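You operate a simulated robot arm through the tools that you are given. There is no shell and no other tool.

Carry out the task below with a simulated robot arm. There is one attempt and no reset: what you move stays moved.

Task
Funnel the jug of milk into the steel can and lid it.
Fine: nearly all of the milk; jug back; funnel on the sink grid. Set down upright: blue-handled jug.
Where things are to end (x, y in the base frame): cream funnel within 0.06 m of [1.18, -0.21].

It is judged by the outcome, as a careful person would: the job done as asked, and still so three seconds after it is handed in. It fails if anything else is knocked over, pushed out of place, dropped, spilled or broken. Lids that push on must go on centred and level and be pressed home; caps that screw on are set level and turned clockwise until they are tight.

Robot
A 7-joint arm with a two-finger parallel gripper, fixed in place. Base frame: the origin is at the foot of the arm, x ahead of it, y to its left, z up; the work surface is at about z = 0.84. Units: m, rad, N and s.
Its first joint turns from -2.897 to 2.897 rad. Payload 4.4 kg.
The TCP is the grasp point between the finger pads, 0.023 m short of the fingertips. In the tool frame z runs along the fingers and y along their closing line. The gripper opens to 0.094 m. The fingers are 0.038 m wide and 0.01 m thick; the gripper's body (0.054 by 0.096 m) begins 0.039 m behind the TCP.
Orientation is that of the tool frame in the base frame, as a unit quaternion [w, x, y, z]. With the fingers straight down and closing along the base's y, the tool's x points along the base's -x, its y along +y and its z along -z.

Tools
- The arm moves only by the tool jog_arm. Its argument "targets" is one flat list of numbers, 7 for each row, row after row: the shift along the tool's x, y, z in m, then the turn, a rotation vector about the tool's x, y, z in rad, then the gripper command, from -1 (fully open) to 1 (shut), values between in proportion. In form: [x, y, z, wx, wy, wz, grip, x, y, z, wx, wy, wz, grip, ...]. A call has 1 to 20 rows; each row shifts and turns the commanded pose from where the row before left it, along the tool's axes as they then stand. Rows are played at 5 a second. More than 0.05 m and 0.15 rad between two rows, or a gripper value outside its range, and nothing of the call is played. Where a pose cannot be reached the arm comes as near as it can. A force on the tool above 40 N (or 10 N above the force at the start of the call, whichever is more), or a blocked arm, ends the call early, and 0.2 s more pass. The fingers move at their own pace (about 0.072 m/s each) and stop on an object; they squeeze with about 22 N. The grip force told is the motor's: it shows also when the fingers shut on nothing. Time passes only in rows, and 0.2 s behind the last, so rows that do not move let the fingers close. It gives the time, the measured TCP pose, the force on the tool (base axes), the opening and the grip force at its end, in the units of the frame above (readings bear some noise), with the torque about the TCP (base axes, N m) and any sound that the robot's microphone picked up.
- Cameras (640 x 400 px; columns grow to the right, rows downward): "scene" is fixed at [0.0486, -0.5019, 1.4242]; the picture's right is [0.63, -0.78, 0.00], its down [-0.34, -0.28, -0.90] and it looks along [0.70, 0.57, -0.44] (base axes); focal length 300 px, centre (320, 200). "wrist" rides on the gripper at [0.086, 0.016, -0.074] in the tool frame; the picture's right is [-0.18, 0.98, 0.00], its down [-0.58, -0.11, -0.81] and it looks along [-0.79, -0.15, 0.59] (tool axes); focal length 243 px, centre (320, 200).
- snapshot(camera): a new picture of that camera. No time passes.
- pixel_to_xyz(camera, pixels): for up to 12 pixels [column, row] of the newest picture of that camera ("zoom" is the newest enlarged one), the place [x, y, z] in the base frame of the surface seen there, good to about 0.002 m. No time passes.
- inspect(camera, box): a new picture of the part [left, top, right, bottom] of that camera's present view, enlarged. No time passes.
- close_job(): hands the job in; it is judged then, once.

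Unless the task says otherwise, let go and move clear before handing in.

The tools are called by a JSON object that holds its "op" and its "data". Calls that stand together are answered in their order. jog_arm: Moves the arm, as the interface text tells. Its arguments: {"type":"object","properties":{"targets":{"type":"array","items":{"type":"number"}}},"required":["targets"]} The other tools are called the same way: snapshot (camera) takes a picture; pixel_to_xyz (camera, pixels) gives the place of the surface under pixels of a picture; inspect (camera, box) takes an enlarged picture of a part of a camera's view; close_job () hands the job in.

At the start:

```text
time_s: 0.0
eef_pos: [0.6149, 0.2426, 1.3364]
tcp_rot: [0.0, 0.0, 1.0, 0.0]
wrist_force: [0.9, 0.1, 0.4]
wrist_torque: [0.0, 0.01, -0.02]
width: 0.0938
gripper_force: 0.0
```

scene: 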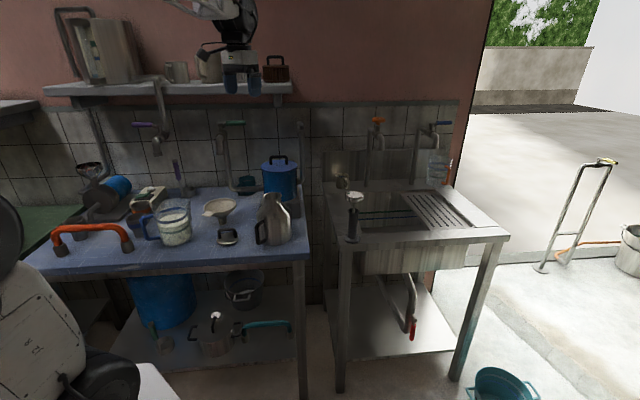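
wrist: 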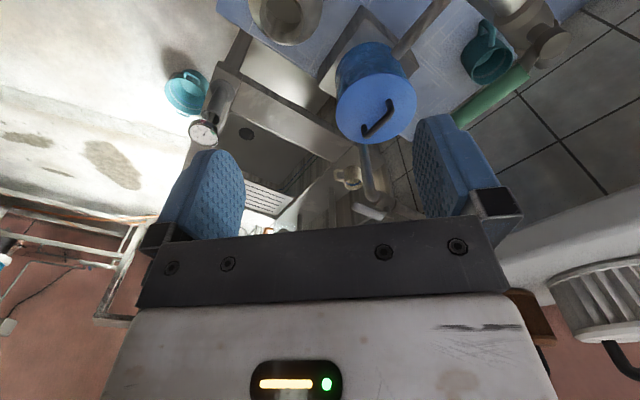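

The scene shows a milk jug near (172,225), a cream funnel at (220,208), a steel can at (272,218) and a lid-like item at (228,236). I'll zoom in on these first.

{"op": "inspect", "data": {"camera": "scene", "box": [110, 140, 320, 270]}}

{"op": "inspect", "data": {"camera": "scene", "box": [310, 140, 520, 270]}}

```text
3.05 times, centred on (215, 205) of scene
```

zoom: 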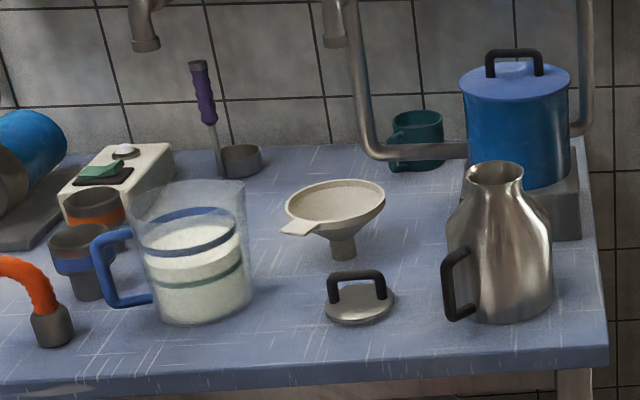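

```text
3.05 times, centred on (415, 205) of scene
```

zoom: 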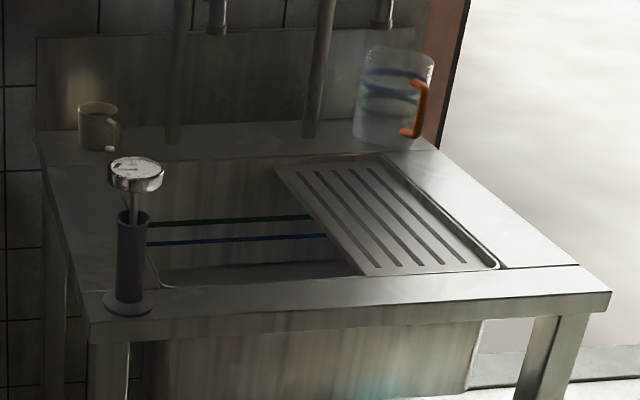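

The jug has a blue handle on its left, the funnel stands with its spout down, and the lid has a bail handle. Next I'll measure positions of these items.

{"op": "pixel_to_xyz", "data": {"camera": "zoom", "pixels": [[300, 190], [480, 265], [370, 270], [400, 230], [340, 180], [135, 285], [55, 200], [425, 90], [575, 300], [100, 300], [400, 150], [390, 200]]}}

{"op": "inspect", "data": {"camera": "scene", "box": [140, 180, 240, 255]}}

```text
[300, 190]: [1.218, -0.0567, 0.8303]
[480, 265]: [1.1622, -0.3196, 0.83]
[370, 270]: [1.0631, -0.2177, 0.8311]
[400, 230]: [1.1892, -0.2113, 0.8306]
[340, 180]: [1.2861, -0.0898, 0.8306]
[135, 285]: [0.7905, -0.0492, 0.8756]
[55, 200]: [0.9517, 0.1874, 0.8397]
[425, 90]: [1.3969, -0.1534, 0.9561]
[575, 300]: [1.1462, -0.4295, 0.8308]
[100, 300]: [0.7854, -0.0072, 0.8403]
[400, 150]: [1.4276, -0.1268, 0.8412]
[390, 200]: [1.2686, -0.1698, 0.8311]
```

```text
5.33 times, centred on (190, 218) of scene
```

zoom: 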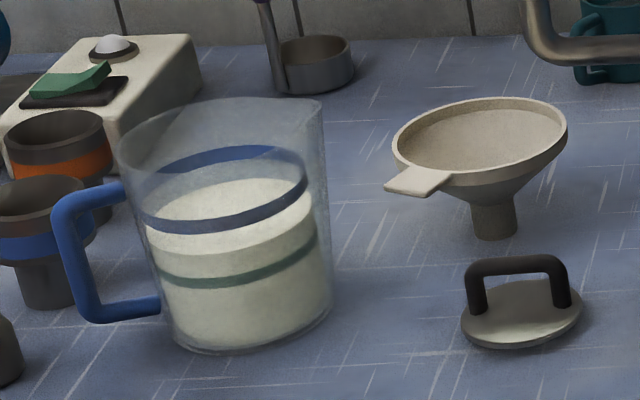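

Now I'll measure the jug, funnel and lid points in this zoom.

{"op": "pixel_to_xyz", "data": {"camera": "zoom", "pixels": [[120, 160], [322, 105], [160, 300], [80, 250], [95, 315], [200, 345], [325, 305], [230, 350], [145, 305], [70, 210], [110, 190], [235, 220]]}}

{"op": "pixel_to_xyz", "data": {"camera": "zoom", "pixels": [[393, 185], [440, 180], [393, 150], [480, 183], [566, 125], [480, 100], [495, 232], [475, 280], [515, 262], [560, 280], [520, 340], [465, 320]]}}

{"op": "inspect", "data": {"camera": "scene", "box": [230, 180, 330, 255]}}

```text
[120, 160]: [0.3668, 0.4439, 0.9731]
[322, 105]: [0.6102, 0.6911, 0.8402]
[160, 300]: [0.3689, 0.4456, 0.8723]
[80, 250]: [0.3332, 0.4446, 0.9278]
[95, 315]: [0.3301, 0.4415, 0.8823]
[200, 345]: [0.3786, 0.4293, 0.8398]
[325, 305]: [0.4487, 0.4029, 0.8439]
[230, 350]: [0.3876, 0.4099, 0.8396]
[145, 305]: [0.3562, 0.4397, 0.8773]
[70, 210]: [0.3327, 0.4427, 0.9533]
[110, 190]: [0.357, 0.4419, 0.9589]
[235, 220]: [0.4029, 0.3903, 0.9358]
```

```text
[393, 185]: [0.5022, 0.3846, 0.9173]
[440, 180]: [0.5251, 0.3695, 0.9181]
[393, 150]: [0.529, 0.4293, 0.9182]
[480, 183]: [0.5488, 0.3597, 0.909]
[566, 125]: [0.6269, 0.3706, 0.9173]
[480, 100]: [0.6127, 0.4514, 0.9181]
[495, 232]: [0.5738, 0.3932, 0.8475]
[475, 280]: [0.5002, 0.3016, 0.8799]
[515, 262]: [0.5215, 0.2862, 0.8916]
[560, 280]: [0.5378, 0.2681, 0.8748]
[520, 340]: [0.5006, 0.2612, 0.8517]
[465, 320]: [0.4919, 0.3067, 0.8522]
```

```text
5.33 times, centred on (280, 218) of scene
```

zoom: 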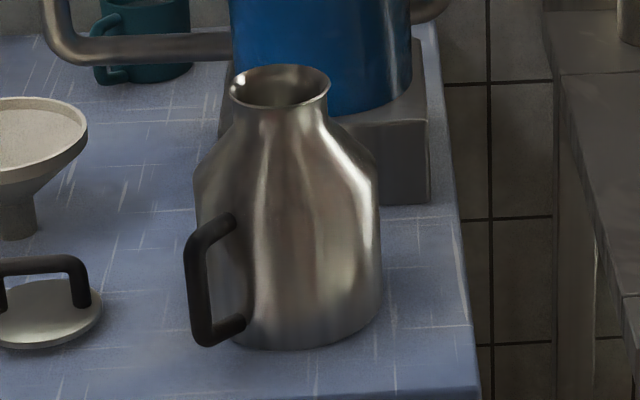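

{"op": "pixel_to_xyz", "data": {"camera": "zoom", "pixels": [[232, 90], [327, 90], [280, 105], [280, 67], [228, 220], [195, 240], [200, 335], [240, 325], [290, 345], [375, 300], [210, 160], [280, 88]]}}

{"op": "pixel_to_xyz", "data": {"camera": "scene", "pixels": [[281, 175], [244, 185], [312, 235], [240, 120], [205, 145], [300, 240], [233, 125], [280, 160], [263, 165]]}}

{"op": "inspect", "data": {"camera": "wrist", "box": [180, 0, 560, 220]}}

```text
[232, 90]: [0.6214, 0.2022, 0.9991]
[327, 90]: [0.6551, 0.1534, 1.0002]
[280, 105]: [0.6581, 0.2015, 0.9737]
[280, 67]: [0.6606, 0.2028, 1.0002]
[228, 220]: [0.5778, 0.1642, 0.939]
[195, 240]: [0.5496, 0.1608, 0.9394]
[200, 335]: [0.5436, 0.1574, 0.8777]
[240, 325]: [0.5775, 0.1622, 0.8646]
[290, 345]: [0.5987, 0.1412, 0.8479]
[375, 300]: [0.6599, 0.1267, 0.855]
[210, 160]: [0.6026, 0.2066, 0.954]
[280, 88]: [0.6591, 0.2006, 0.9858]
```

```text
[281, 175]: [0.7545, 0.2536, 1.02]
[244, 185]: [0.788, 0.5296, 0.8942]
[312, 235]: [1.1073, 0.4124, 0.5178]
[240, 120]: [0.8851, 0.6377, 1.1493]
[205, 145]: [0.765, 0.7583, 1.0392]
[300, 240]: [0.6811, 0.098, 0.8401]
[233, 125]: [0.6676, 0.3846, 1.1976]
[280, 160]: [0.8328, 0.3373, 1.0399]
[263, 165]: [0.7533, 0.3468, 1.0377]
```

```text
1.68 times, centred on (370, 110) of wrist
```

zoom: 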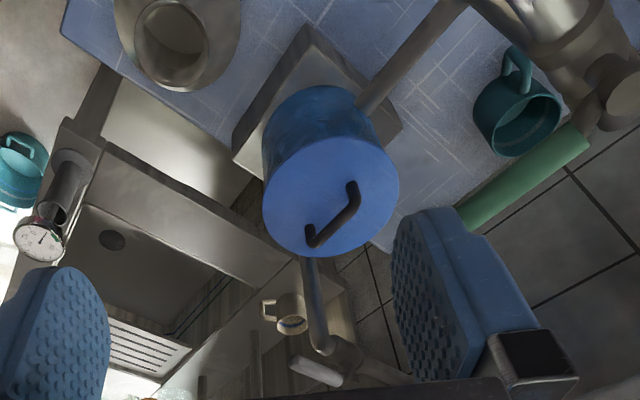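

The can rim is at z≈1.00, centred near (0.638, 0.178). The funnel is at about (0.578, 0.40), the lid at (0.519, 0.285), and the jug at about (0.425, 0.44) with its handle toward -x. I'll move the arm back to view them from above with the wrist camera.

{"op": "jog_arm", "data": {"targets": [0.045, 0.02, 0, 0, 0, 0, -1, 0.045, 0.02, 0, 0, 0, 0, -1, 0.045, 0.02, 0, 0, 0, 0, -1, 0.045, 0.02, 0, 0, 0, 0, -1, 0.045, 0.02, 0, 0, 0, 0, -1, 0.045, 0.02, 0, 0, 0, 0, -1, 0, 0, 0, 0, 0, 0, -1]}}

{"op": "snapshot", "data": {"camera": "wrist"}}

{"op": "snapshot", "data": {"camera": "scene"}}

```text
time_s: 1.6
eef_pos: [0.3445, 0.3635, 1.3363]
tcp_rot: [0.0, -0.001, 1.0, 0.0]
wrist_force: [0.4, -0.2, -1.3]
wrist_torque: [0.04, 0.02, 0.01]
width: 0.0939
gripper_force: 0.1
```

```text
taken
```

wrist: 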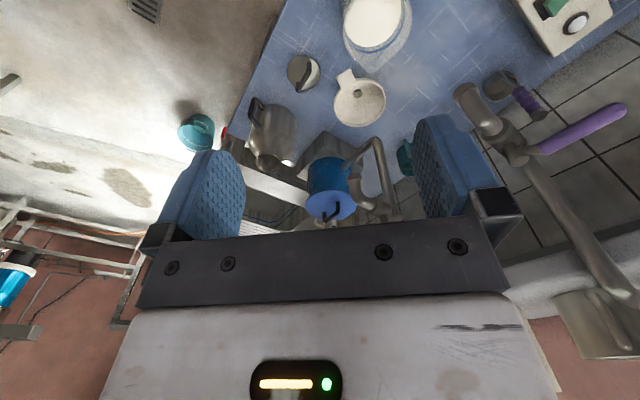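

```text
taken
```

scene: 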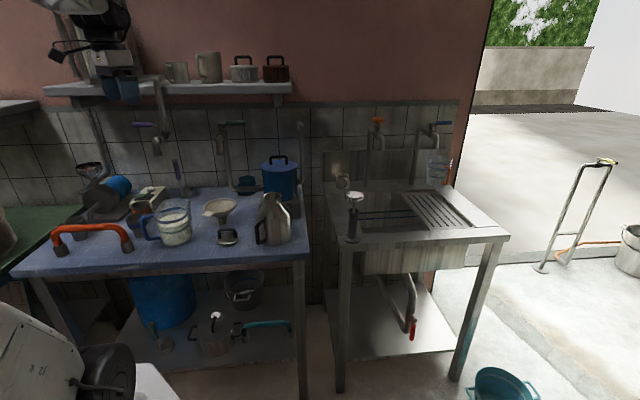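

The jug is cut off at the top of the wrist view at (375,20), and the lid is at (303,72) and the funnel at (358,100). I'll back up further and zoom.

{"op": "jog_arm", "data": {"targets": [0.045, 0, 0, 0, 0, 0, -1, 0.045, 0, 0, 0, 0, 0, -1, 0.04, 0, 0, 0, 0, 0, -1, 0, 0, 0, 0, 0, 0, -1]}}

{"op": "inspect", "data": {"camera": "wrist", "box": [220, 0, 460, 150]}}

```text
time_s: 2.6
eef_pos: [0.2152, 0.3635, 1.3342]
tcp_rot: [0.0, 0.0, 1.0, 0.0]
wrist_force: [1.1, 0.3, 0.3]
wrist_torque: [-0.02, 0.02, -0.04]
width: 0.0939
gripper_force: 0.1
```

```text
2.67 times, centred on (340, 75) of wrist
```

zoom: 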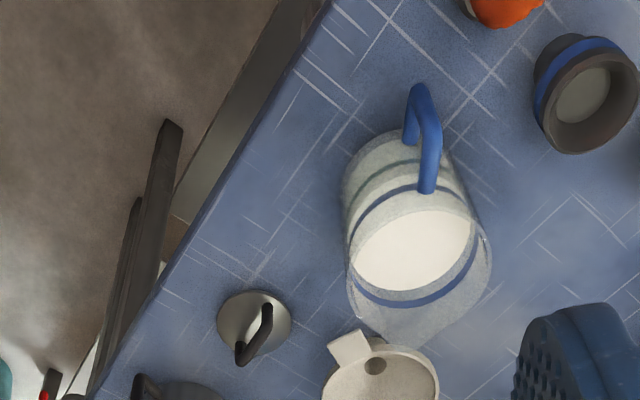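

{"op": "pixel_to_xyz", "data": {"camera": "zoom", "pixels": [[418, 95], [430, 150], [428, 185], [411, 130], [347, 310], [490, 250], [405, 345], [418, 225], [345, 347], [335, 352], [360, 335], [267, 320]]}}

{"op": "pixel_to_xyz", "data": {"camera": "zoom", "pixels": [[218, 315], [290, 325], [255, 290], [240, 352], [242, 362], [268, 308], [380, 365], [375, 300], [450, 285], [355, 180], [465, 180], [400, 210]]}}

```text
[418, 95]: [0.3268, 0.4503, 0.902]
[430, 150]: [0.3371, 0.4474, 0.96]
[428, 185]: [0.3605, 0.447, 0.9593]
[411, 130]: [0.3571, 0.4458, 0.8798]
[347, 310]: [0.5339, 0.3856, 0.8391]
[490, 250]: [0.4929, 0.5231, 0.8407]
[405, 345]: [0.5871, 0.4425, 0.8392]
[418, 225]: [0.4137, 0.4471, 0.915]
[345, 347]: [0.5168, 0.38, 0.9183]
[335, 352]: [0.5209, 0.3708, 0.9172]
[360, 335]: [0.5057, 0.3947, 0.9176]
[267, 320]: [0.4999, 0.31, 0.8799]
```

```text
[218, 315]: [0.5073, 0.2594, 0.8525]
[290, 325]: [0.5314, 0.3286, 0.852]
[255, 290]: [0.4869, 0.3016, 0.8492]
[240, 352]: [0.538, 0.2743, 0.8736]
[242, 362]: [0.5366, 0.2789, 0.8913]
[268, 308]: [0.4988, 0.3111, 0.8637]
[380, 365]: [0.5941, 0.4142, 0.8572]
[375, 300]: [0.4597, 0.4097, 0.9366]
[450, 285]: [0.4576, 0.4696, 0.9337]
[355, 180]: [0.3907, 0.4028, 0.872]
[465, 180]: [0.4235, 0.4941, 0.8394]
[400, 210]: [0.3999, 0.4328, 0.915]
```

From this view, the milk surface is at z≈0.915 and the jug axis is near (0.415, 0.442). The jug handle bar is at about (0.335, 0.447), z 0.88–0.96. I'll move closer to measure the funnel tab and the lid.

{"op": "jog_arm", "data": {"targets": [-0.045, -0.01, 0.045, 0, 0, 0, -1, -0.045, -0.01, 0.045, 0, 0, 0, -1, -0.045, -0.01, 0.045, 0, 0, 0, -1, 0, 0, 0, 0, 0, 0, -1]}}

{"op": "inspect", "data": {"camera": "wrist", "box": [200, 0, 440, 150]}}

```text
refused: row 1 steps farther than a row can; nothing moved
```

```text
2.67 times, centred on (320, 75) of wrist
```

zoom: 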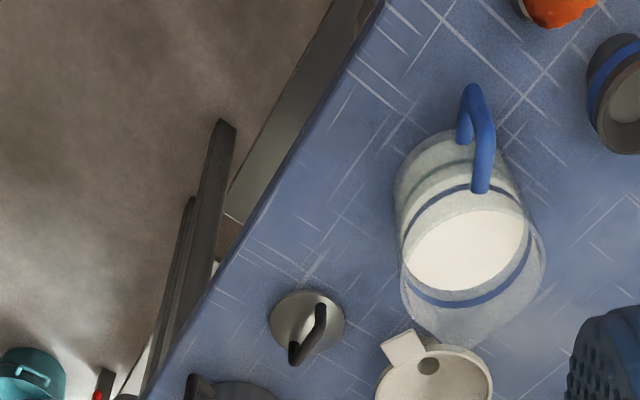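

The 0.05 limit applies to the total distance in a row, so I'll use smaller steps.

{"op": "jog_arm", "data": {"targets": [-0.033, -0.01, 0.033, 0, 0, 0, -1, -0.033, -0.01, 0.033, 0, 0, 0, -1, -0.033, -0.01, 0.033, 0, 0, 0, -1, -0.033, -0.01, 0.033, 0, 0, 0, -1, 0, 0, 0, 0, 0, 0, -1]}}

{"op": "inspect", "data": {"camera": "wrist", "box": [220, 0, 460, 150]}}

```text
time_s: 3.8
eef_pos: [0.3463, 0.321, 1.2043]
tcp_rot: [0.001, 0.0, 1.0, 0.001]
wrist_force: [-0.9, 0.1, 0.1]
wrist_torque: [0.02, 0.04, -0.01]
width: 0.0941
gripper_force: 0.1
```

```text
2.67 times, centred on (340, 75) of wrist
```

zoom: 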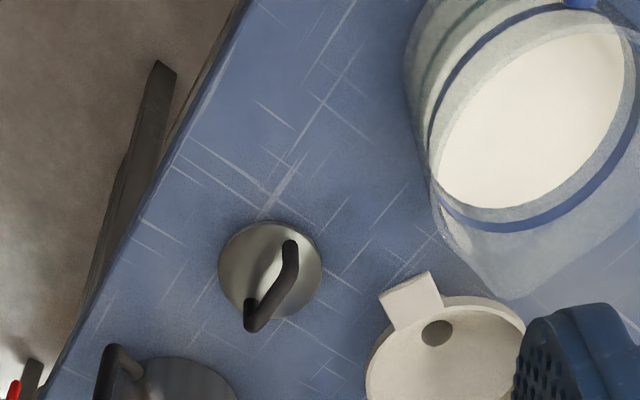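

{"op": "pixel_to_xyz", "data": {"camera": "zoom", "pixels": [[382, 294], [428, 274], [395, 328], [441, 300], [410, 300], [436, 333], [370, 370], [521, 325], [470, 298], [418, 312], [460, 360], [405, 285]]}}

{"op": "pixel_to_xyz", "data": {"camera": "zoom", "pixels": [[220, 270], [321, 270], [265, 223], [275, 318], [290, 243], [291, 262], [258, 322], [248, 328], [275, 295], [250, 302], [300, 300], [240, 240]]}}

```text
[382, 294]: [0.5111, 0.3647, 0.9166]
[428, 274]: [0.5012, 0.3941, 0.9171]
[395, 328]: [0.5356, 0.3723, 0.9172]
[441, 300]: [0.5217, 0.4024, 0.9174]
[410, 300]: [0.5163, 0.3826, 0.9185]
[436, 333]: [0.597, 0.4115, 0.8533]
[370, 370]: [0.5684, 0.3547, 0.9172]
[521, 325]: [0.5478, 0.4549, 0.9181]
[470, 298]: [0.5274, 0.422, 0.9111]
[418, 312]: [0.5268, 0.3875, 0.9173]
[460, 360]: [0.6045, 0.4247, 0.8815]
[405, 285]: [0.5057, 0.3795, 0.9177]
```

```text
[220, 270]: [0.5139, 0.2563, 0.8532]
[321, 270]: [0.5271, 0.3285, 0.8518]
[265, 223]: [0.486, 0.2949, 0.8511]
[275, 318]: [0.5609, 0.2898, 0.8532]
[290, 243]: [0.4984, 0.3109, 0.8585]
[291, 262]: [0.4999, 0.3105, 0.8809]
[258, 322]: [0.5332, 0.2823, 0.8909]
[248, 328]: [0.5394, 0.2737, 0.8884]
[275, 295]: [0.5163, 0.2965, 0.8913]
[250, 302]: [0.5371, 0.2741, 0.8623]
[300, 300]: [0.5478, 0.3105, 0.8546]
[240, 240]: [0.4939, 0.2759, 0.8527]
```

The tab's tip is at about (0.506, 0.380) and its root at (0.529, 0.387), so it runs 18° off x and is 31 mm wide. The jug spout at (0.48, 0.427) is close by. I'll lean the tool back over the funnel with the fingers half closed, so the gripper body stays clear of the jug, and stage above it first.

{"op": "jog_arm", "data": {"targets": [-0.0444, 0.0158, 0.0108, 0, 0, 0, 0, -0.0444, 0.0158, 0.0108, 0, 0, 0, 0, -0.0444, 0.0158, 0.0108, 0, 0, 0, 0, -0.0444, 0.0158, 0.0108, 0, 0, 0, 0, -0.0444, 0.0158, 0.0108, 0, 0, 0, 0, 0, 0, 0, 0, 0, -0.1053, 0, 0, 0, 0, 0, 0, -0.1053, 0, 0, 0, 0, 0, 0, -0.1053, 0, 0, 0, 0, 0, 0.1047, 0, 0, 0, 0, 0, 0, 0.1047, 0, 0, 0, 0, 0, 0, 0.1047, 0, 0, 0, 0, 0, 0, 0.1047, 0, 0, 0, 0, 0, 0, 0.1047, 0, 0, 0, 0, 0, 0, 0, 0, 0, 0]}}

{"op": "snapshot", "data": {"camera": "wrist"}}

{"op": "snapshot", "data": {"camera": "scene"}}

```text
refused: targets must hold 7 numbers for each row
```

```text
taken
```

wrist: 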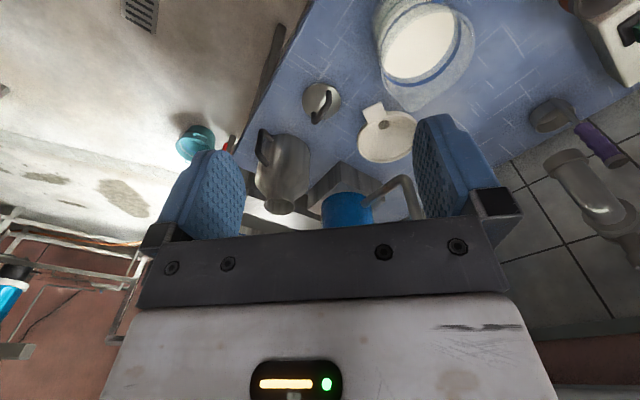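

```text
taken
```

scene: 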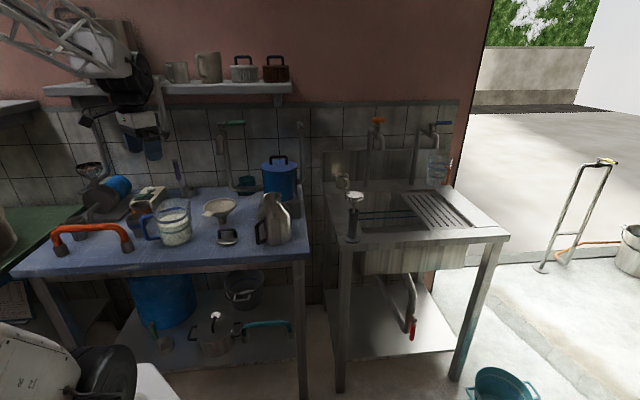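

The call was refused because a row was malformed and nothing moved, so I'll resend it with the rows corrected.

{"op": "jog_arm", "data": {"targets": [-0.0444, 0.0158, 0.0108, 0, 0, 0, 0, -0.0444, 0.0158, 0.0108, 0, 0, 0, 0, -0.0444, 0.0158, 0.0108, 0, 0, 0, 0, -0.0444, 0.0158, 0.0108, 0, 0, 0, 0, -0.0444, 0.0158, 0.0108, 0, 0, 0, 0, 0, 0, 0, 0, 0, -0.1053, 0, 0, 0, 0, 0, 0, -0.1053, 0, 0, 0, 0, 0, 0, -0.1053, 0, 0, 0, 0, 0, 0.1047, 0, 0, 0, 0, 0, 0, 0.1047, 0, 0, 0, 0, 0, 0, 0.1047, 0, 0, 0, 0, 0, 0, 0.1047, 0, 0, 0, 0, 0, 0, 0.1047, 0, 0, 0, 0, 0, 0, 0, 0, 0]}}

{"op": "snapshot", "data": {"camera": "wrist"}}

{"op": "snapshot", "data": {"camera": "scene"}}

```text
time_s: 5.2
eef_pos: [0.5658, 0.401, 1.1491]
tcp_rot: [-0.001, -0.026, 1.0, -0.001]
wrist_force: [-31.8, -7.6, 7.7]
wrist_torque: [-0.14, -0.57, -1.01]
width: 0.0493
gripper_force: 2.3
stopped in row 6: the force on the tool passed its limit at 60 N (the readings are from after the stop); the commanded pose is now the measured one
```

```text
taken
```

wrist: 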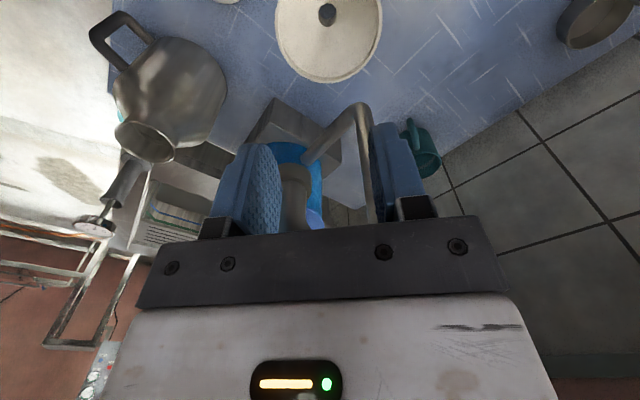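

```text
taken
```

scene: 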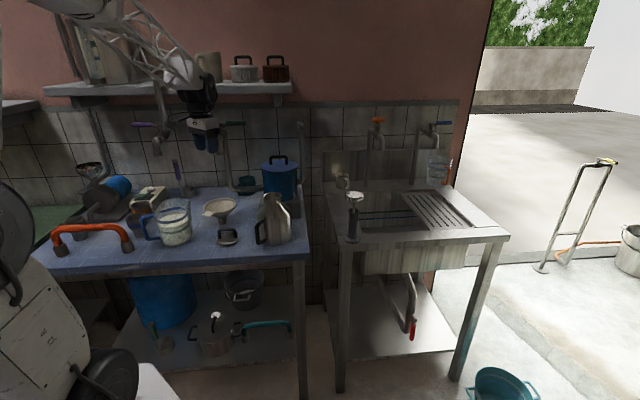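

The gripper touched the green-handled tap, whose body is near (0.668, 0.385, 1.198). I'll back off toward the base and look closely at it.

{"op": "jog_arm", "data": {"targets": [0.03, 0, 0, 0, 0, 0, 0, 0.03, 0, 0, 0, 0, 0, 0, 0, 0, 0, 0, 0, 0, 0]}}

{"op": "inspect", "data": {"camera": "scene", "box": [170, 90, 330, 190]}}

{"op": "snapshot", "data": {"camera": "wrist"}}

```text
time_s: 6.0
eef_pos: [0.5077, 0.3992, 1.1491]
tcp_rot: [-0.002, -0.026, 1.0, 0.0]
wrist_force: [0.0, 0.5, -0.8]
wrist_torque: [0.02, -0.01, 0.03]
width: 0.047
gripper_force: 0.0
```

```text
4.00 times, centred on (250, 140) of scene
```

zoom: 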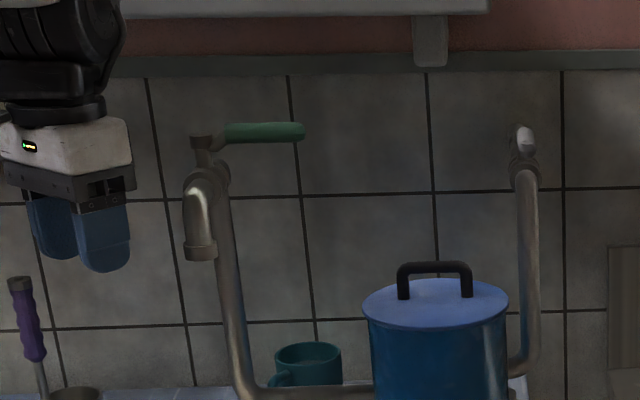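

```text
taken
```

wrist: 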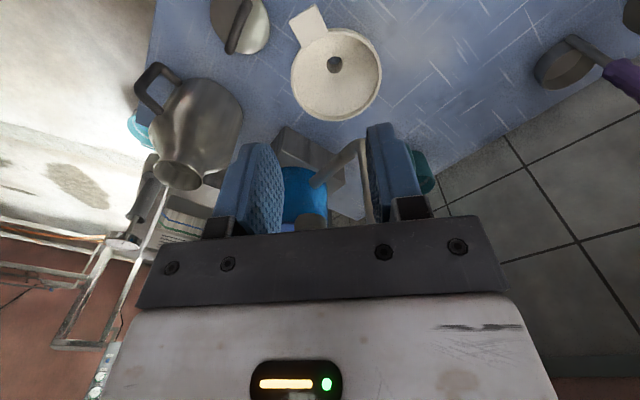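

{"op": "pixel_to_xyz", "data": {"camera": "zoom", "pixels": [[200, 250], [190, 190], [205, 140], [225, 130], [265, 130], [300, 130], [240, 360], [225, 230], [525, 140], [520, 230], [530, 350], [435, 265]]}}

```text
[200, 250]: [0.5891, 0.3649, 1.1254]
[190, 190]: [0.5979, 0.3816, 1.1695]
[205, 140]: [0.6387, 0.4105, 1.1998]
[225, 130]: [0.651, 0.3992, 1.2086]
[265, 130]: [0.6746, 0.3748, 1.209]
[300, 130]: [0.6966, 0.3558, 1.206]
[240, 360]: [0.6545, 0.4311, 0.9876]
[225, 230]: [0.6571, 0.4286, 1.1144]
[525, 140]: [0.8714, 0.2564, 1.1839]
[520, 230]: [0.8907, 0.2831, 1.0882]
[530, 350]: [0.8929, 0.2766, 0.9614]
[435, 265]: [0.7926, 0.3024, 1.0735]
```

The tap spout hangs over the funnel at (0.59, 0.365), down to z 1.12, so leaning the tool back won't work. A vertical grasp would hit the jug. I'll move the jug aside first, so I need to measure the clutter around its handle.

{"op": "inspect", "data": {"camera": "scene", "box": [40, 160, 200, 260]}}

{"op": "pixel_to_xyz", "data": {"camera": "zoom", "pixels": [[345, 235], [345, 180], [390, 200], [395, 240], [60, 290], [200, 290], [340, 350], [420, 290], [350, 270], [400, 175], [300, 240], [400, 110]]}}

```text
4.00 times, centred on (120, 210) of scene
```

zoom: 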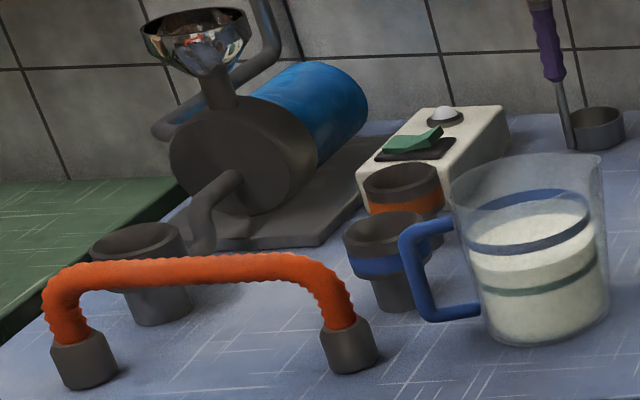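

```text
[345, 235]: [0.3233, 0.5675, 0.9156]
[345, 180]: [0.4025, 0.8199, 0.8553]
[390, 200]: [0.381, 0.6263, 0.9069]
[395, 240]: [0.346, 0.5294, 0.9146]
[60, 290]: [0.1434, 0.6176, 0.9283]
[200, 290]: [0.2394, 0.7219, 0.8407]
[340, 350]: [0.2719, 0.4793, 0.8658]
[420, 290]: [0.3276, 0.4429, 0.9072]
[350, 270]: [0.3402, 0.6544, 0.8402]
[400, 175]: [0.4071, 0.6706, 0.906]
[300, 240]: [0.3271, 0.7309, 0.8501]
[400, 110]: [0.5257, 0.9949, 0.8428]
```

A hose arch sits behind the jug handle, with its end at (0.272, 0.479), and there are cups at (0.35, 0.55). I'll measure the hose top, the table edge and free spots for parking the jug.

{"op": "pixel_to_xyz", "data": {"camera": "zoom", "pixels": [[330, 275], [300, 258], [250, 260], [150, 268], [60, 280], [352, 320], [450, 360], [440, 395], [620, 330], [560, 380], [570, 140], [600, 145]]}}

{"op": "pixel_to_xyz", "data": {"camera": "scene", "pixels": [[40, 262], [100, 264], [150, 264], [200, 260], [250, 257], [300, 250], [220, 250], [180, 250], [130, 258], [200, 200], [250, 205], [240, 215]]}}

```text
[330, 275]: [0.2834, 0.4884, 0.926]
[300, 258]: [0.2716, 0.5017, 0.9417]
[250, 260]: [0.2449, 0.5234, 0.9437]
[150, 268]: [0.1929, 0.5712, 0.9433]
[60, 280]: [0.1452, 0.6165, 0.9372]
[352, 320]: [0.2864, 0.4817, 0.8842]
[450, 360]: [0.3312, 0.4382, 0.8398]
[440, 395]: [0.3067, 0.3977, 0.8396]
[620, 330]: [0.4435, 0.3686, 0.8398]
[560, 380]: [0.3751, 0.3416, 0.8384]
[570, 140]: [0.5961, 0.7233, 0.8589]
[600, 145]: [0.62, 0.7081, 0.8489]
```

```text
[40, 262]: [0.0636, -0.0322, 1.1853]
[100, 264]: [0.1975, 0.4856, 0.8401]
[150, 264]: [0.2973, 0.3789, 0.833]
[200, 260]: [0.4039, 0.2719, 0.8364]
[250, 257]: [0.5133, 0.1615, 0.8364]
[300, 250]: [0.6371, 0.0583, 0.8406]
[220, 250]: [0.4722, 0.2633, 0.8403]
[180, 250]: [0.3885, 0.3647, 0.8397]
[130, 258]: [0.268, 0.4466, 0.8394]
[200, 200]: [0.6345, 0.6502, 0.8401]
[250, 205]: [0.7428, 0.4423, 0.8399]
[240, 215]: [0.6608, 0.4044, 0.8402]
```

The table's front edge runs along x+y≈0.676 and the hose arch tops out at z 0.945. Before choosing a jug grip, I'll test in free space whether the tool can lean far backward, since pouring needs that.

{"op": "jog_arm", "data": {"targets": [0.0075, -0.0375, -0.025, 0, 0, 0, 0, 0.0075, -0.0375, -0.025, 0, 0, 0, 0, 0.0075, -0.0375, -0.025, 0, 0, 0, 0, 0.0075, -0.0375, -0.025, 0, 0, 0, 0, 0.0075, -0.0375, -0.025, 0, 0, 0, 0, 0.0075, -0.0375, -0.025, 0, 0, 0, 0, 0.0075, -0.0375, -0.025, 0, 0, 0, 0, 0.0075, -0.0375, -0.025, 0, 0, 0, 0, 0, 0, 0, 0, 0.14, 0, 0, 0, 0, 0, 0, 0.14, 0, 0, 0, 0, 0, 0, 0.14, 0, 0, 0, 0, 0, 0, 0.14, 0, 0, 0, 0, 0, 0, 0.14, 0, 0, 0, 0, 0, 0, 0.14, 0, 0, 0, 0, 0, 0, 0.14, 0, 0, 0, 0, 0, 0, 0, 0, 0]}}

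{"op": "snapshot", "data": {"camera": "scene"}}

```text
time_s: 9.3
eef_pos: [0.4652, 0.0972, 1.3179]
tcp_rot: [-0.377, -0.024, 0.926, -0.011]
wrist_force: [-0.1, 0.4, -1.0]
wrist_torque: [0.01, -0.01, -0.01]
width: 0.0471
gripper_force: 0.0
out of reach, approached as far as the arm can: row 14, 15
```

```text
taken
```

scene: 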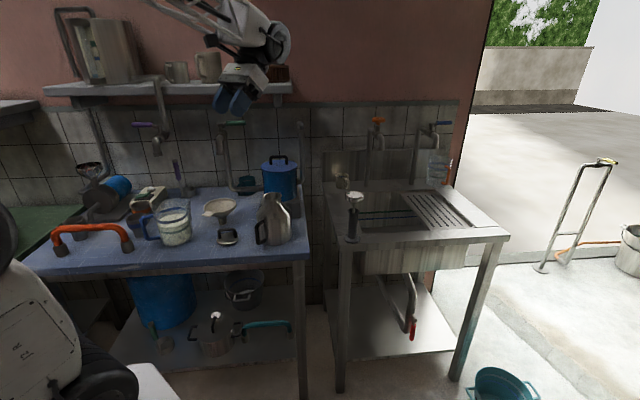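

The tool leans back only about 44° when pitched in the radial plane. I'll restore vertical, yaw 90° so the jug spout would face +y, and test the backward pitch there.

{"op": "jog_arm", "data": {"targets": [0, 0, 0, 0, -0.14, 0, 0, 0, 0, 0, 0, -0.14, 0, 0, 0, 0, 0, 0, -0.14, 0, 0, 0, 0, 0, 0, -0.14, 0, 0, 0, 0, 0, 0, -0.14, 0, 0, 0, 0, 0, 0, -0.14, 0, 0, 0, 0, 0, 0, -0.14, 0, 0, 0, 0, 0, 0, 0, -0.14, 0, 0, 0, 0, 0, 0, -0.14, 0, 0, 0, 0, 0, 0, -0.14, 0, 0, 0, 0, 0, 0, -0.14, 0, 0, 0, 0, 0, 0, -0.14, 0, 0, 0, 0, 0, 0, -0.14, 0, 0, 0, 0, 0, 0, -0.14, 0, 0, 0, 0, 0, 0, -0.14, 0, 0, 0, 0, 0, 0, -0.14, 0, 0, 0, 0, 0, 0, -0.14, 0, 0, 0, 0, 0, 0, -0.12, 0, 0, 0, 0, 0, 0, 0, 0]}}

{"op": "jog_arm", "data": {"targets": [0, 0, 0, 0, 0.14, 0, 0, 0, 0, 0, 0, 0.14, 0, 0, 0, 0, 0, 0, 0.14, 0, 0, 0, 0, 0, 0, 0.14, 0, 0, 0, 0, 0, 0, 0.14, 0, 0, 0, 0, 0, 0, 0.14, 0, 0, 0, 0, 0, 0, 0.14, 0, 0, 0, 0, 0, 0, 0, 0, 0, 0]}}

{"op": "snapshot", "data": {"camera": "scene"}}

```text
time_s: 13.3
eef_pos: [0.4645, 0.097, 1.3188]
tcp_rot: [-0.076, 0.704, -0.702, 0.07]
wrist_force: [0.1, 0.0, -0.3]
wrist_torque: [-0.01, 0.02, -0.02]
width: 0.0471
gripper_force: 0.1
```

```text
refused: targets must hold 7 numbers for each row
```

```text
taken
```

scene: 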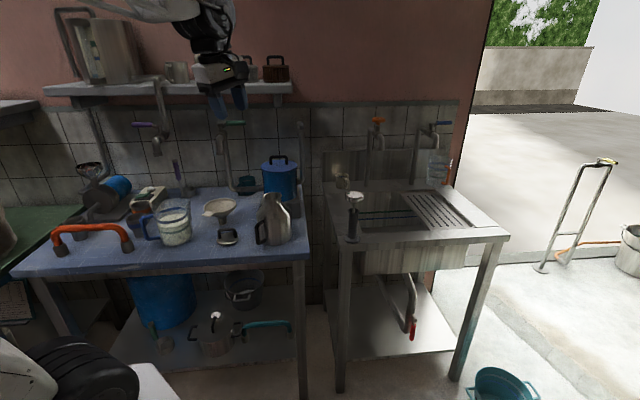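

The pose is 12° tilted about tool x because the commanded pose clamps when out of reach. I'll level it and run the pitch test again.

{"op": "jog_arm", "data": {"targets": [0, 0, 0, -0.103, 0, 0, 0, 0, 0, 0, -0.103, 0, 0, 0, 0, 0, 0, 0, 0.14, 0, 0, 0, 0, 0, 0, 0.14, 0, 0, 0, 0, 0, 0, 0.14, 0, 0, 0, 0, 0, 0, 0.14, 0, 0, 0, 0, 0, 0, 0.14, 0, 0, 0, 0, 0, 0, 0.14, 0, 0, 0, 0, 0, 0, 0.14, 0, 0, 0, 0, 0, 0, 0, 0, 0]}}

{"op": "snapshot", "data": {"camera": "scene"}}

```text
time_s: 15.6
eef_pos: [0.4657, 0.0975, 1.3183]
tcp_rot: [0.33, 0.626, -0.625, 0.331]
wrist_force: [-0.1, -0.8, -0.7]
wrist_torque: [-0.02, 0.02, 0.0]
width: 0.0468
gripper_force: 0.2
```

```text
taken
```

scene: 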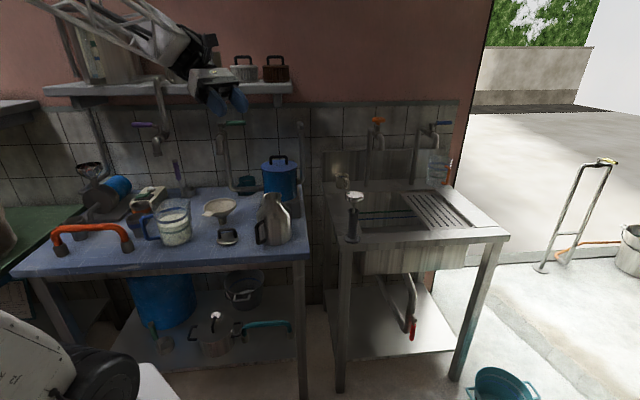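

It reached 56° with the spout facing +y. I'll push further to find the limit.

{"op": "jog_arm", "data": {"targets": [0, 0, 0, 0, 0.14, 0, 0, 0, 0, 0, 0, 0.14, 0, 0, 0, 0, 0, 0, 0.14, 0, 0, 0, 0, 0, 0, 0, 0, 0]}}

```text
time_s: 16.6
eef_pos: [0.4656, 0.0969, 1.3178]
tcp_rot: [0.452, 0.544, -0.542, 0.454]
wrist_force: [-1.0, 0.3, 0.9]
wrist_torque: [0.04, 0.0, -0.01]
width: 0.0467
gripper_force: 0.1
```

It reached about 80°, so I can grip the handle with the tool pitched 45° forward and pour with the spout facing +y. I'll reorient the gripper (vertical, yaw back, 45° forward) and then check the pose.

{"op": "jog_arm", "data": {"targets": [0, 0, 0, 0, -0.14, 0, 0.3, 0, 0, 0, 0, -0.14, 0, 0.3, 0, 0, 0, 0, -0.14, 0, 0.3, 0, 0, 0, 0, -0.14, 0, 0.3, 0, 0, 0, 0, -0.14, 0, 0.3, 0, 0, 0, 0, -0.14, 0, 0.3, 0, 0, 0, 0, -0.14, 0, 0.3, 0, 0, 0, 0, -0.14, 0, 0.3, 0, 0, 0, 0, -0.14, 0, 0.3, 0, 0, 0, 0, -0.14, 0, 0.3]}}

{"op": "jog_arm", "data": {"targets": [0, 0, 0, 0, 0, 0.1382, 0.3, 0, 0, 0, 0, 0, 0.1382, 0.3, 0, 0, 0, 0, 0, 0.1382, 0.3, 0, 0, 0, 0, 0, 0.1382, 0.3, 0, 0, 0, 0, 0, 0.1382, 0.3, 0, 0, 0, 0, 0, 0.1382, 0.3, 0, 0, 0, 0, 0, 0.1382, 0.3, 0, 0, 0, 0, 0, 0.1382, 0.3, 0, 0, 0, 0, 0, 0.1382, 0.3, 0, 0, 0, 0, 0, 0.1382, 0.3, 0, 0, 0, 0, 0, 0.1382, 0.3, 0, 0, 0, 0, 0, 0, 0.3]}}

```text
time_s: 18.8
eef_pos: [0.4653, 0.0986, 1.319]
tcp_rot: [-0.006, 0.708, -0.706, -0.004]
wrist_force: [0.5, -0.5, -0.2]
wrist_torque: [0.0, 0.01, 0.01]
width: 0.0331
gripper_force: 0.1
```

```text
time_s: 21.4
eef_pos: [0.4657, 0.0971, 1.3167]
tcp_rot: [0.001, -0.026, 1.0, 0.005]
wrist_force: [0.9, -0.4, -0.7]
wrist_torque: [-0.02, -0.02, 0.0]
width: 0.0329
gripper_force: 0.0
```

Orientation is vertical at yaw +3°. Next I'll move to hover behind the jug handle and pitch forward 45°.

{"op": "jog_arm", "data": {"targets": [0.0217, 0.0365, 0.0167, 0, 0, 0, 0.3, 0.0217, 0.0365, 0.0167, 0, 0, 0, 0.3, 0.0217, 0.0365, 0.0167, 0, 0, 0, 0.3, 0.0217, 0.0365, 0.0167, 0, 0, 0, 0.3, 0.0217, 0.0365, 0.0167, 0, 0, 0, 0.3, 0.0217, 0.0365, 0.0167, 0, 0, 0, 0.3, 0.0217, 0.0365, 0.0167, 0, 0, 0, 0.3, 0.0217, 0.0365, 0.0167, 0, 0, 0, 0.3, 0.0217, 0.0365, 0.0167, 0, 0, 0, 0.3, 0.0217, 0.0365, 0.0167, 0, 0, 0, 0.3, 0, 0, 0, 0, -0.131, 0, 0.3, 0, 0, 0, 0, -0.131, 0, 0.3, 0, 0, 0, 0, -0.131, 0, 0.3, 0, 0, 0, 0, -0.131, 0, 0.3, 0, 0, 0, 0, -0.131, 0, 0.3, 0, 0, 0, 0, -0.131, 0, 0.3, 0, 0, 0, 0, 0, 0, 0.3]}}

{"op": "snapshot", "data": {"camera": "scene"}}

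{"op": "snapshot", "data": {"camera": "wrist"}}

```text
time_s: 25.1
eef_pos: [0.2291, 0.4443, 1.1791]
tcp_rot: [0.389, -0.011, 0.921, 0.035]
wrist_force: [-0.2, 0.7, -0.4]
wrist_torque: [0.02, -0.01, 0.0]
width: 0.0327
gripper_force: 0.0
stopped in row 17: the arm was blocked; the commanded pose is now the measured one
```

```text
taken
```

scene: 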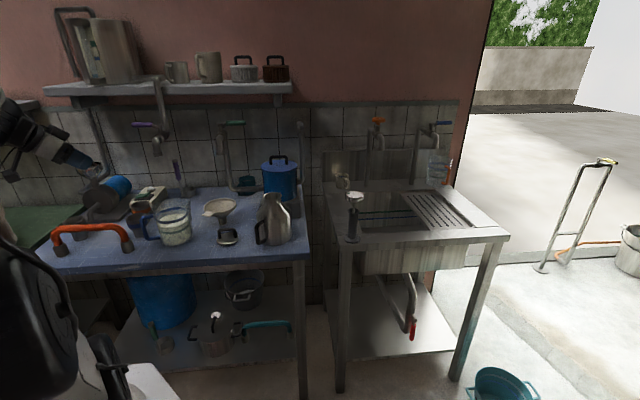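

```text
taken
```

wrist: 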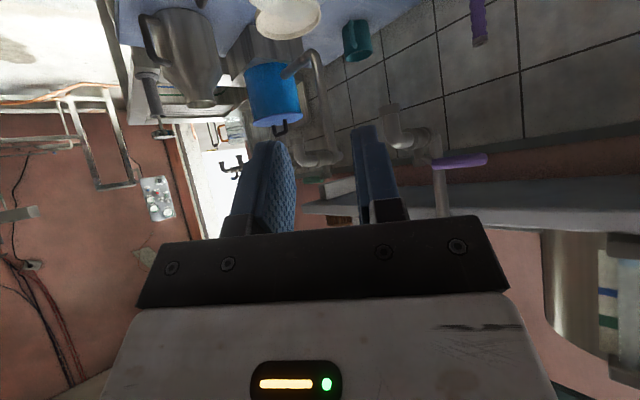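

The arm reported it was blocked at the end of the pitch, but the 45° pitch was reached at (0.229, 0.444, 1.179) with no force. I'll move toward the pre-grasp pose in small steps.

{"op": "jog_arm", "data": {"targets": [0.0, 0, 0.035, 0, 0, 0, 0.3, 0.0194, 0, 0.0257, 0, 0, 0, 0.3, 0.0194, 0, 0.0257, 0, 0, 0, 0.3, 0.0194, 0, 0.0257, 0, 0, 0, 0.3, 0, 0, 0, 0, 0, 0, 0.3]}}

{"op": "snapshot", "data": {"camera": "scene"}}

```text
time_s: 26.4
eef_pos: [0.2684, 0.4534, 1.0603]
tcp_rot: [0.389, -0.011, 0.921, 0.035]
wrist_force: [-0.5, -1.3, 0.4]
wrist_torque: [0.0, -0.01, 0.03]
width: 0.033
gripper_force: 0.1
```

```text
taken
```

scene: 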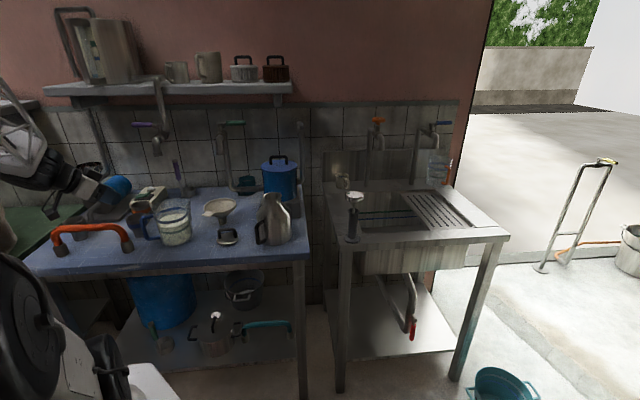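

The arm moved freely. I'll level the small roll and go to the pre-grasp point 6 cm behind the handle bar, then look.

{"op": "jog_arm", "data": {"targets": [0, 0, 0, 0, 0, -0.078, 0.3, 0.0218, -0.0068, 0.0325, 0, 0, 0, 0.3, 0.0218, -0.0068, 0.0325, 0, 0, 0, 0.3, 0, 0, 0, 0, 0, 0, 0.3]}}

{"op": "inspect", "data": {"camera": "scene", "box": [40, 160, 200, 260]}}

{"op": "snapshot", "data": {"camera": "wrist"}}

```text
time_s: 27.4
eef_pos: [0.2864, 0.4425, 0.9827]
tcp_rot: [0.388, -0.047, 0.92, 0.021]
wrist_force: [1.1, -0.9, 0.1]
wrist_torque: [0.0, 0.0, 0.0]
width: 0.033
gripper_force: 0.1
```

```text
4.00 times, centred on (120, 210) of scene
```

zoom: 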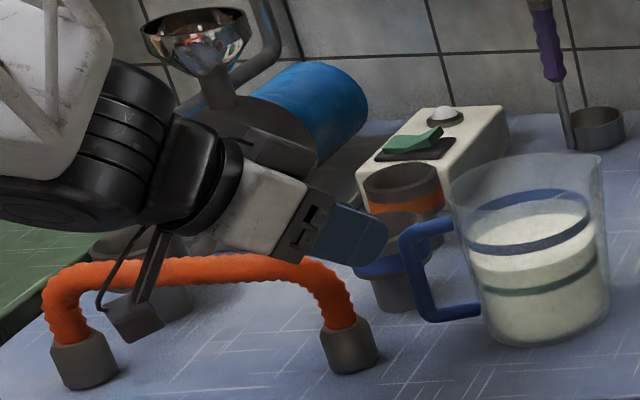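

```text
taken
```

wrist: 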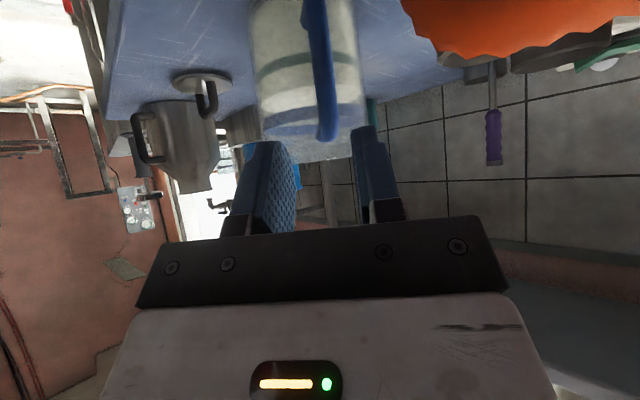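

The handle bar at column ~327 lies midway between the pads in the wrist view, and the camera box clears the hose. I'll advance 6 cm along the tool axis.

{"op": "jog_arm", "data": {"targets": [0, 0, 0.02, 0, 0, 0, 0.3, 0, 0, 0.02, 0, 0, 0, 0.3, 0, 0, 0.02, 0, 0, 0, 0.3, 0, 0, 0, 0, 0, 0, 0.3]}}

{"op": "inspect", "data": {"camera": "scene", "box": [80, 180, 200, 255]}}

{"op": "inspect", "data": {"camera": "wrist", "box": [200, 0, 440, 250]}}

```text
time_s: 28.4
eef_pos: [0.3282, 0.4455, 0.9414]
tcp_rot: [0.389, -0.048, 0.92, 0.02]
wrist_force: [-0.6, 0.4, 0.2]
wrist_torque: [0.04, 0.03, 0.03]
width: 0.0329
gripper_force: 0.1
```

```text
5.33 times, centred on (140, 218) of scene
```

zoom: 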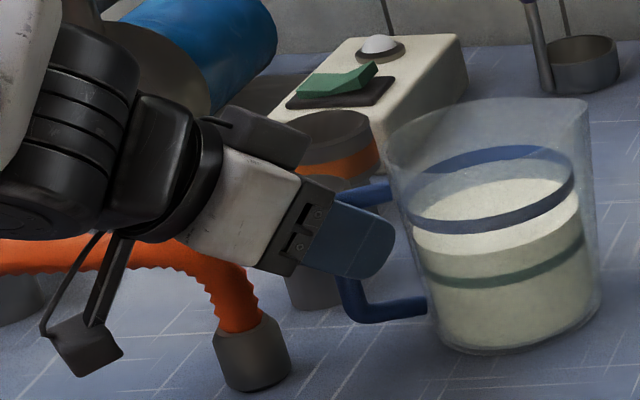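

```text
1.60 times, centred on (320, 125) of wrist
```

zoom: 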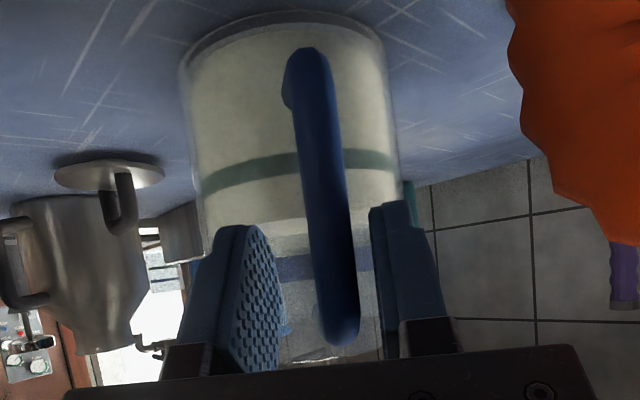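

The fingers straddle the bar cleanly and the readings show no contact. Closing now.

{"op": "jog_arm", "data": {"targets": [0, 0, 0, 0, 0, 0, 1, 0, 0, 0, 0, 0, 0, 1, 0, 0, 0, 0, 0, 0, 1, 0, 0, 0, 0, 0, 0, 1]}}

{"op": "inspect", "data": {"camera": "scene", "box": [80, 180, 200, 255]}}

```text
time_s: 29.4
eef_pos: [0.3281, 0.4457, 0.9427]
tcp_rot: [0.389, -0.048, 0.92, 0.02]
wrist_force: [0.8, 1.1, -0.1]
wrist_torque: [0.01, 0.27, 0.04]
width: 0.0127
gripper_force: 22.3
```

```text
5.33 times, centred on (140, 218) of scene
```

zoom: 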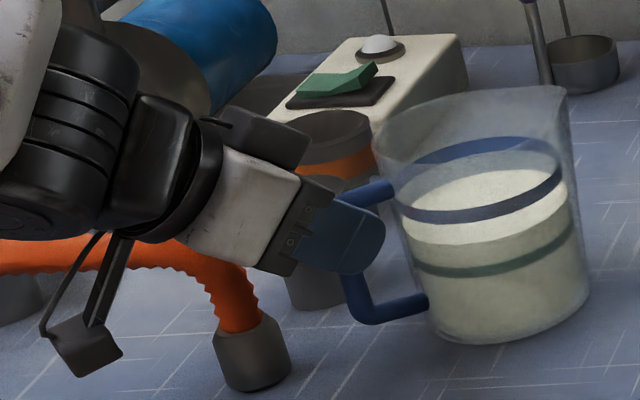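

The grip is firm (22 N, width 12.7 mm). The jug swivelled about 10° in yaw to line up with the pads. I'll lift 2 cm slowly and check for slip.

{"op": "jog_arm", "data": {"targets": [-0.0036, 0, -0.0035, 0, 0, 0, 1, -0.0036, 0, -0.0035, 0, 0, 0, 1, -0.0072, 0, -0.007, 0, 0, 0, 1, 0, 0, 0, 0, 0, 0, 1, 0, 0, 0, 0, 0, 0, 1]}}

{"op": "inspect", "data": {"camera": "scene", "box": [80, 180, 200, 255]}}

```text
time_s: 30.6
eef_pos: [0.3285, 0.4463, 0.9619]
tcp_rot: [0.389, -0.048, 0.92, 0.02]
wrist_force: [0.5, 0.2, -6.7]
wrist_torque: [-0.04, 0.51, 0.03]
width: 0.0126
gripper_force: 22.4
```

```text
5.33 times, centred on (140, 218) of scene
```

zoom: 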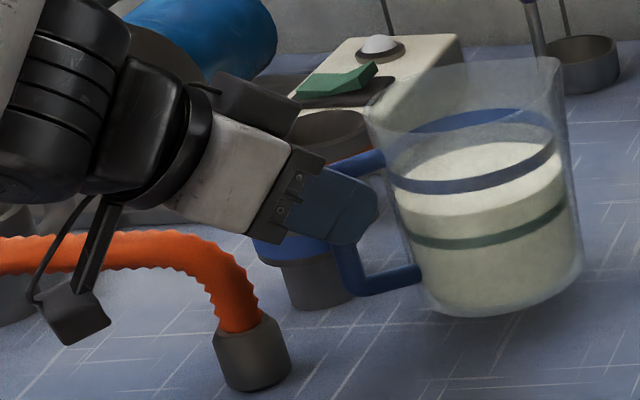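

The lift is clean at 6.7 N and the jug is level. I'll raise it further and carry it diagonally to the free spot near (0.50, 0.57).

{"op": "jog_arm", "data": {"targets": [-0.018, 0, -0.0174, 0, 0, 0, 1, -0.018, 0, -0.0174, 0, 0, 0, 1, -0.0113, 0.0185, 0.0116, 0, 0, 0, 1, -0.0225, 0.0369, 0.0232, 0, 0, 0, 1, -0.0225, 0.0369, 0.0232, 0, 0, 0, 1, -0.0113, 0.0185, 0.0116, 0, 0, 0, 1, 0, 0, 0, 0, 0, 0, 1, 0, 0, 0, 0, 0, 0, 1]}}

{"op": "snapshot", "data": {"camera": "scene"}}

```text
time_s: 32.4
eef_pos: [0.4134, 0.5664, 1.0129]
tcp_rot: [0.389, -0.048, 0.92, 0.02]
wrist_force: [0.5, 1.6, -6.6]
wrist_torque: [-0.03, 0.52, 0.0]
width: 0.0129
gripper_force: 21.6
```

```text
taken
```

scene: 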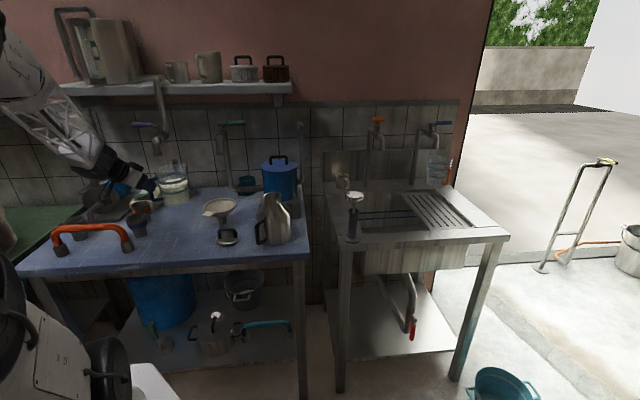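

{"op": "inspect", "data": {"camera": "scene", "box": [100, 150, 260, 250]}}

{"op": "pixel_to_xyz", "data": {"camera": "zoom", "pixels": [[150, 290], [190, 270], [330, 220], [370, 190], [300, 240], [400, 250], [150, 215], [140, 240], [345, 120], [360, 110], [440, 210], [155, 255]]}}

```text
4.00 times, centred on (180, 200) of scene
```

zoom: 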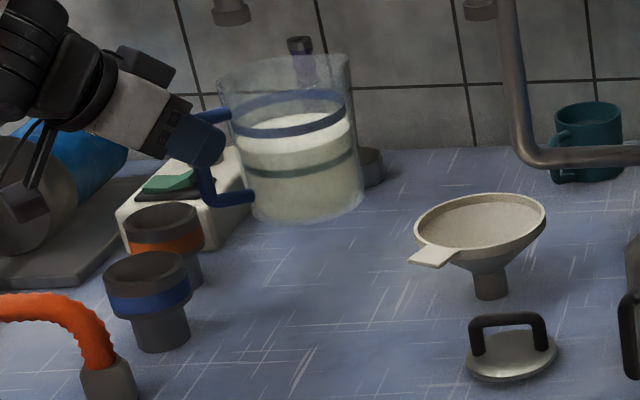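

```text
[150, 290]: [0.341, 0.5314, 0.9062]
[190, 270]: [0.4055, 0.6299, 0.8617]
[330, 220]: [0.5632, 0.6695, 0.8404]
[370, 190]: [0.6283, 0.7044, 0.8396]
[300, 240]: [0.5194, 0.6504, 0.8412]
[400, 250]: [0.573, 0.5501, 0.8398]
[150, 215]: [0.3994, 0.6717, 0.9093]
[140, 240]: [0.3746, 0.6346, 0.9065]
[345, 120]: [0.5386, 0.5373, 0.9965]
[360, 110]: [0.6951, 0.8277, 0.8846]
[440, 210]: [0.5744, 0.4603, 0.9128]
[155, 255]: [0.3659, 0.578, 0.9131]
```

At (0.50, 0.575) the camera box would come down close to the blue-band cup at (0.35, 0.555). I'll go 11 cm further in +x before lowering.

{"op": "jog_arm", "data": {"targets": [-0.0128, -0.0019, 0.0132, 0, 0, 0, 1, -0.0255, -0.0037, 0.0263, 0, 0, 0, 1, -0.0255, -0.0037, 0.0263, 0, 0, 0, 1, -0.0128, -0.0019, 0.0132, 0, 0, 0, 1, 0, 0, 0, 0, 0, 0, 1, 0.0144, 0, 0.0139, 0, 0, 0, 1, 0.0144, 0, 0.0139, 0, 0, 0, 1, 0, 0, 0, 0, 0, 0, 1]}}

{"op": "inspect", "data": {"camera": "scene", "box": [100, 150, 260, 250]}}

```text
time_s: 34.1
eef_pos: [0.5249, 0.5666, 0.9715]
tcp_rot: [0.389, -0.047, 0.92, 0.02]
wrist_force: [0.5, 0.5, -7.0]
wrist_torque: [-0.06, 0.52, 0.0]
width: 0.0128
gripper_force: 22.0
```

```text
4.00 times, centred on (180, 200) of scene
```

zoom: 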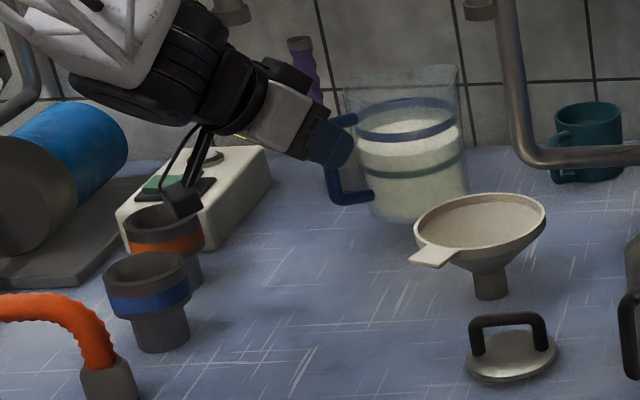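

The spot is clear below the jug. I'll lower it gently until it takes contact at TCP z≈0.942.

{"op": "jog_arm", "data": {"targets": [0.0079, 0, 0.0077, 0, 0, 0, 1, 0.0079, 0, 0.0077, 0, 0, 0, 1, 0.0022, 0, 0.0021, 0, 0, 0, 1, 0.0014, 0, 0.0014, 0, 0, 0, 1, 0, 0, 0, 0, 0, 0, 1, 0, 0, 0, 0, 0, 0, 1]}}

```text
time_s: 35.5
eef_pos: [0.5237, 0.5664, 0.9445]
tcp_rot: [0.388, -0.048, 0.92, 0.02]
wrist_force: [-0.2, -0.6, -6.0]
wrist_torque: [-0.06, 0.51, -0.01]
width: 0.0128
gripper_force: 22.2
```

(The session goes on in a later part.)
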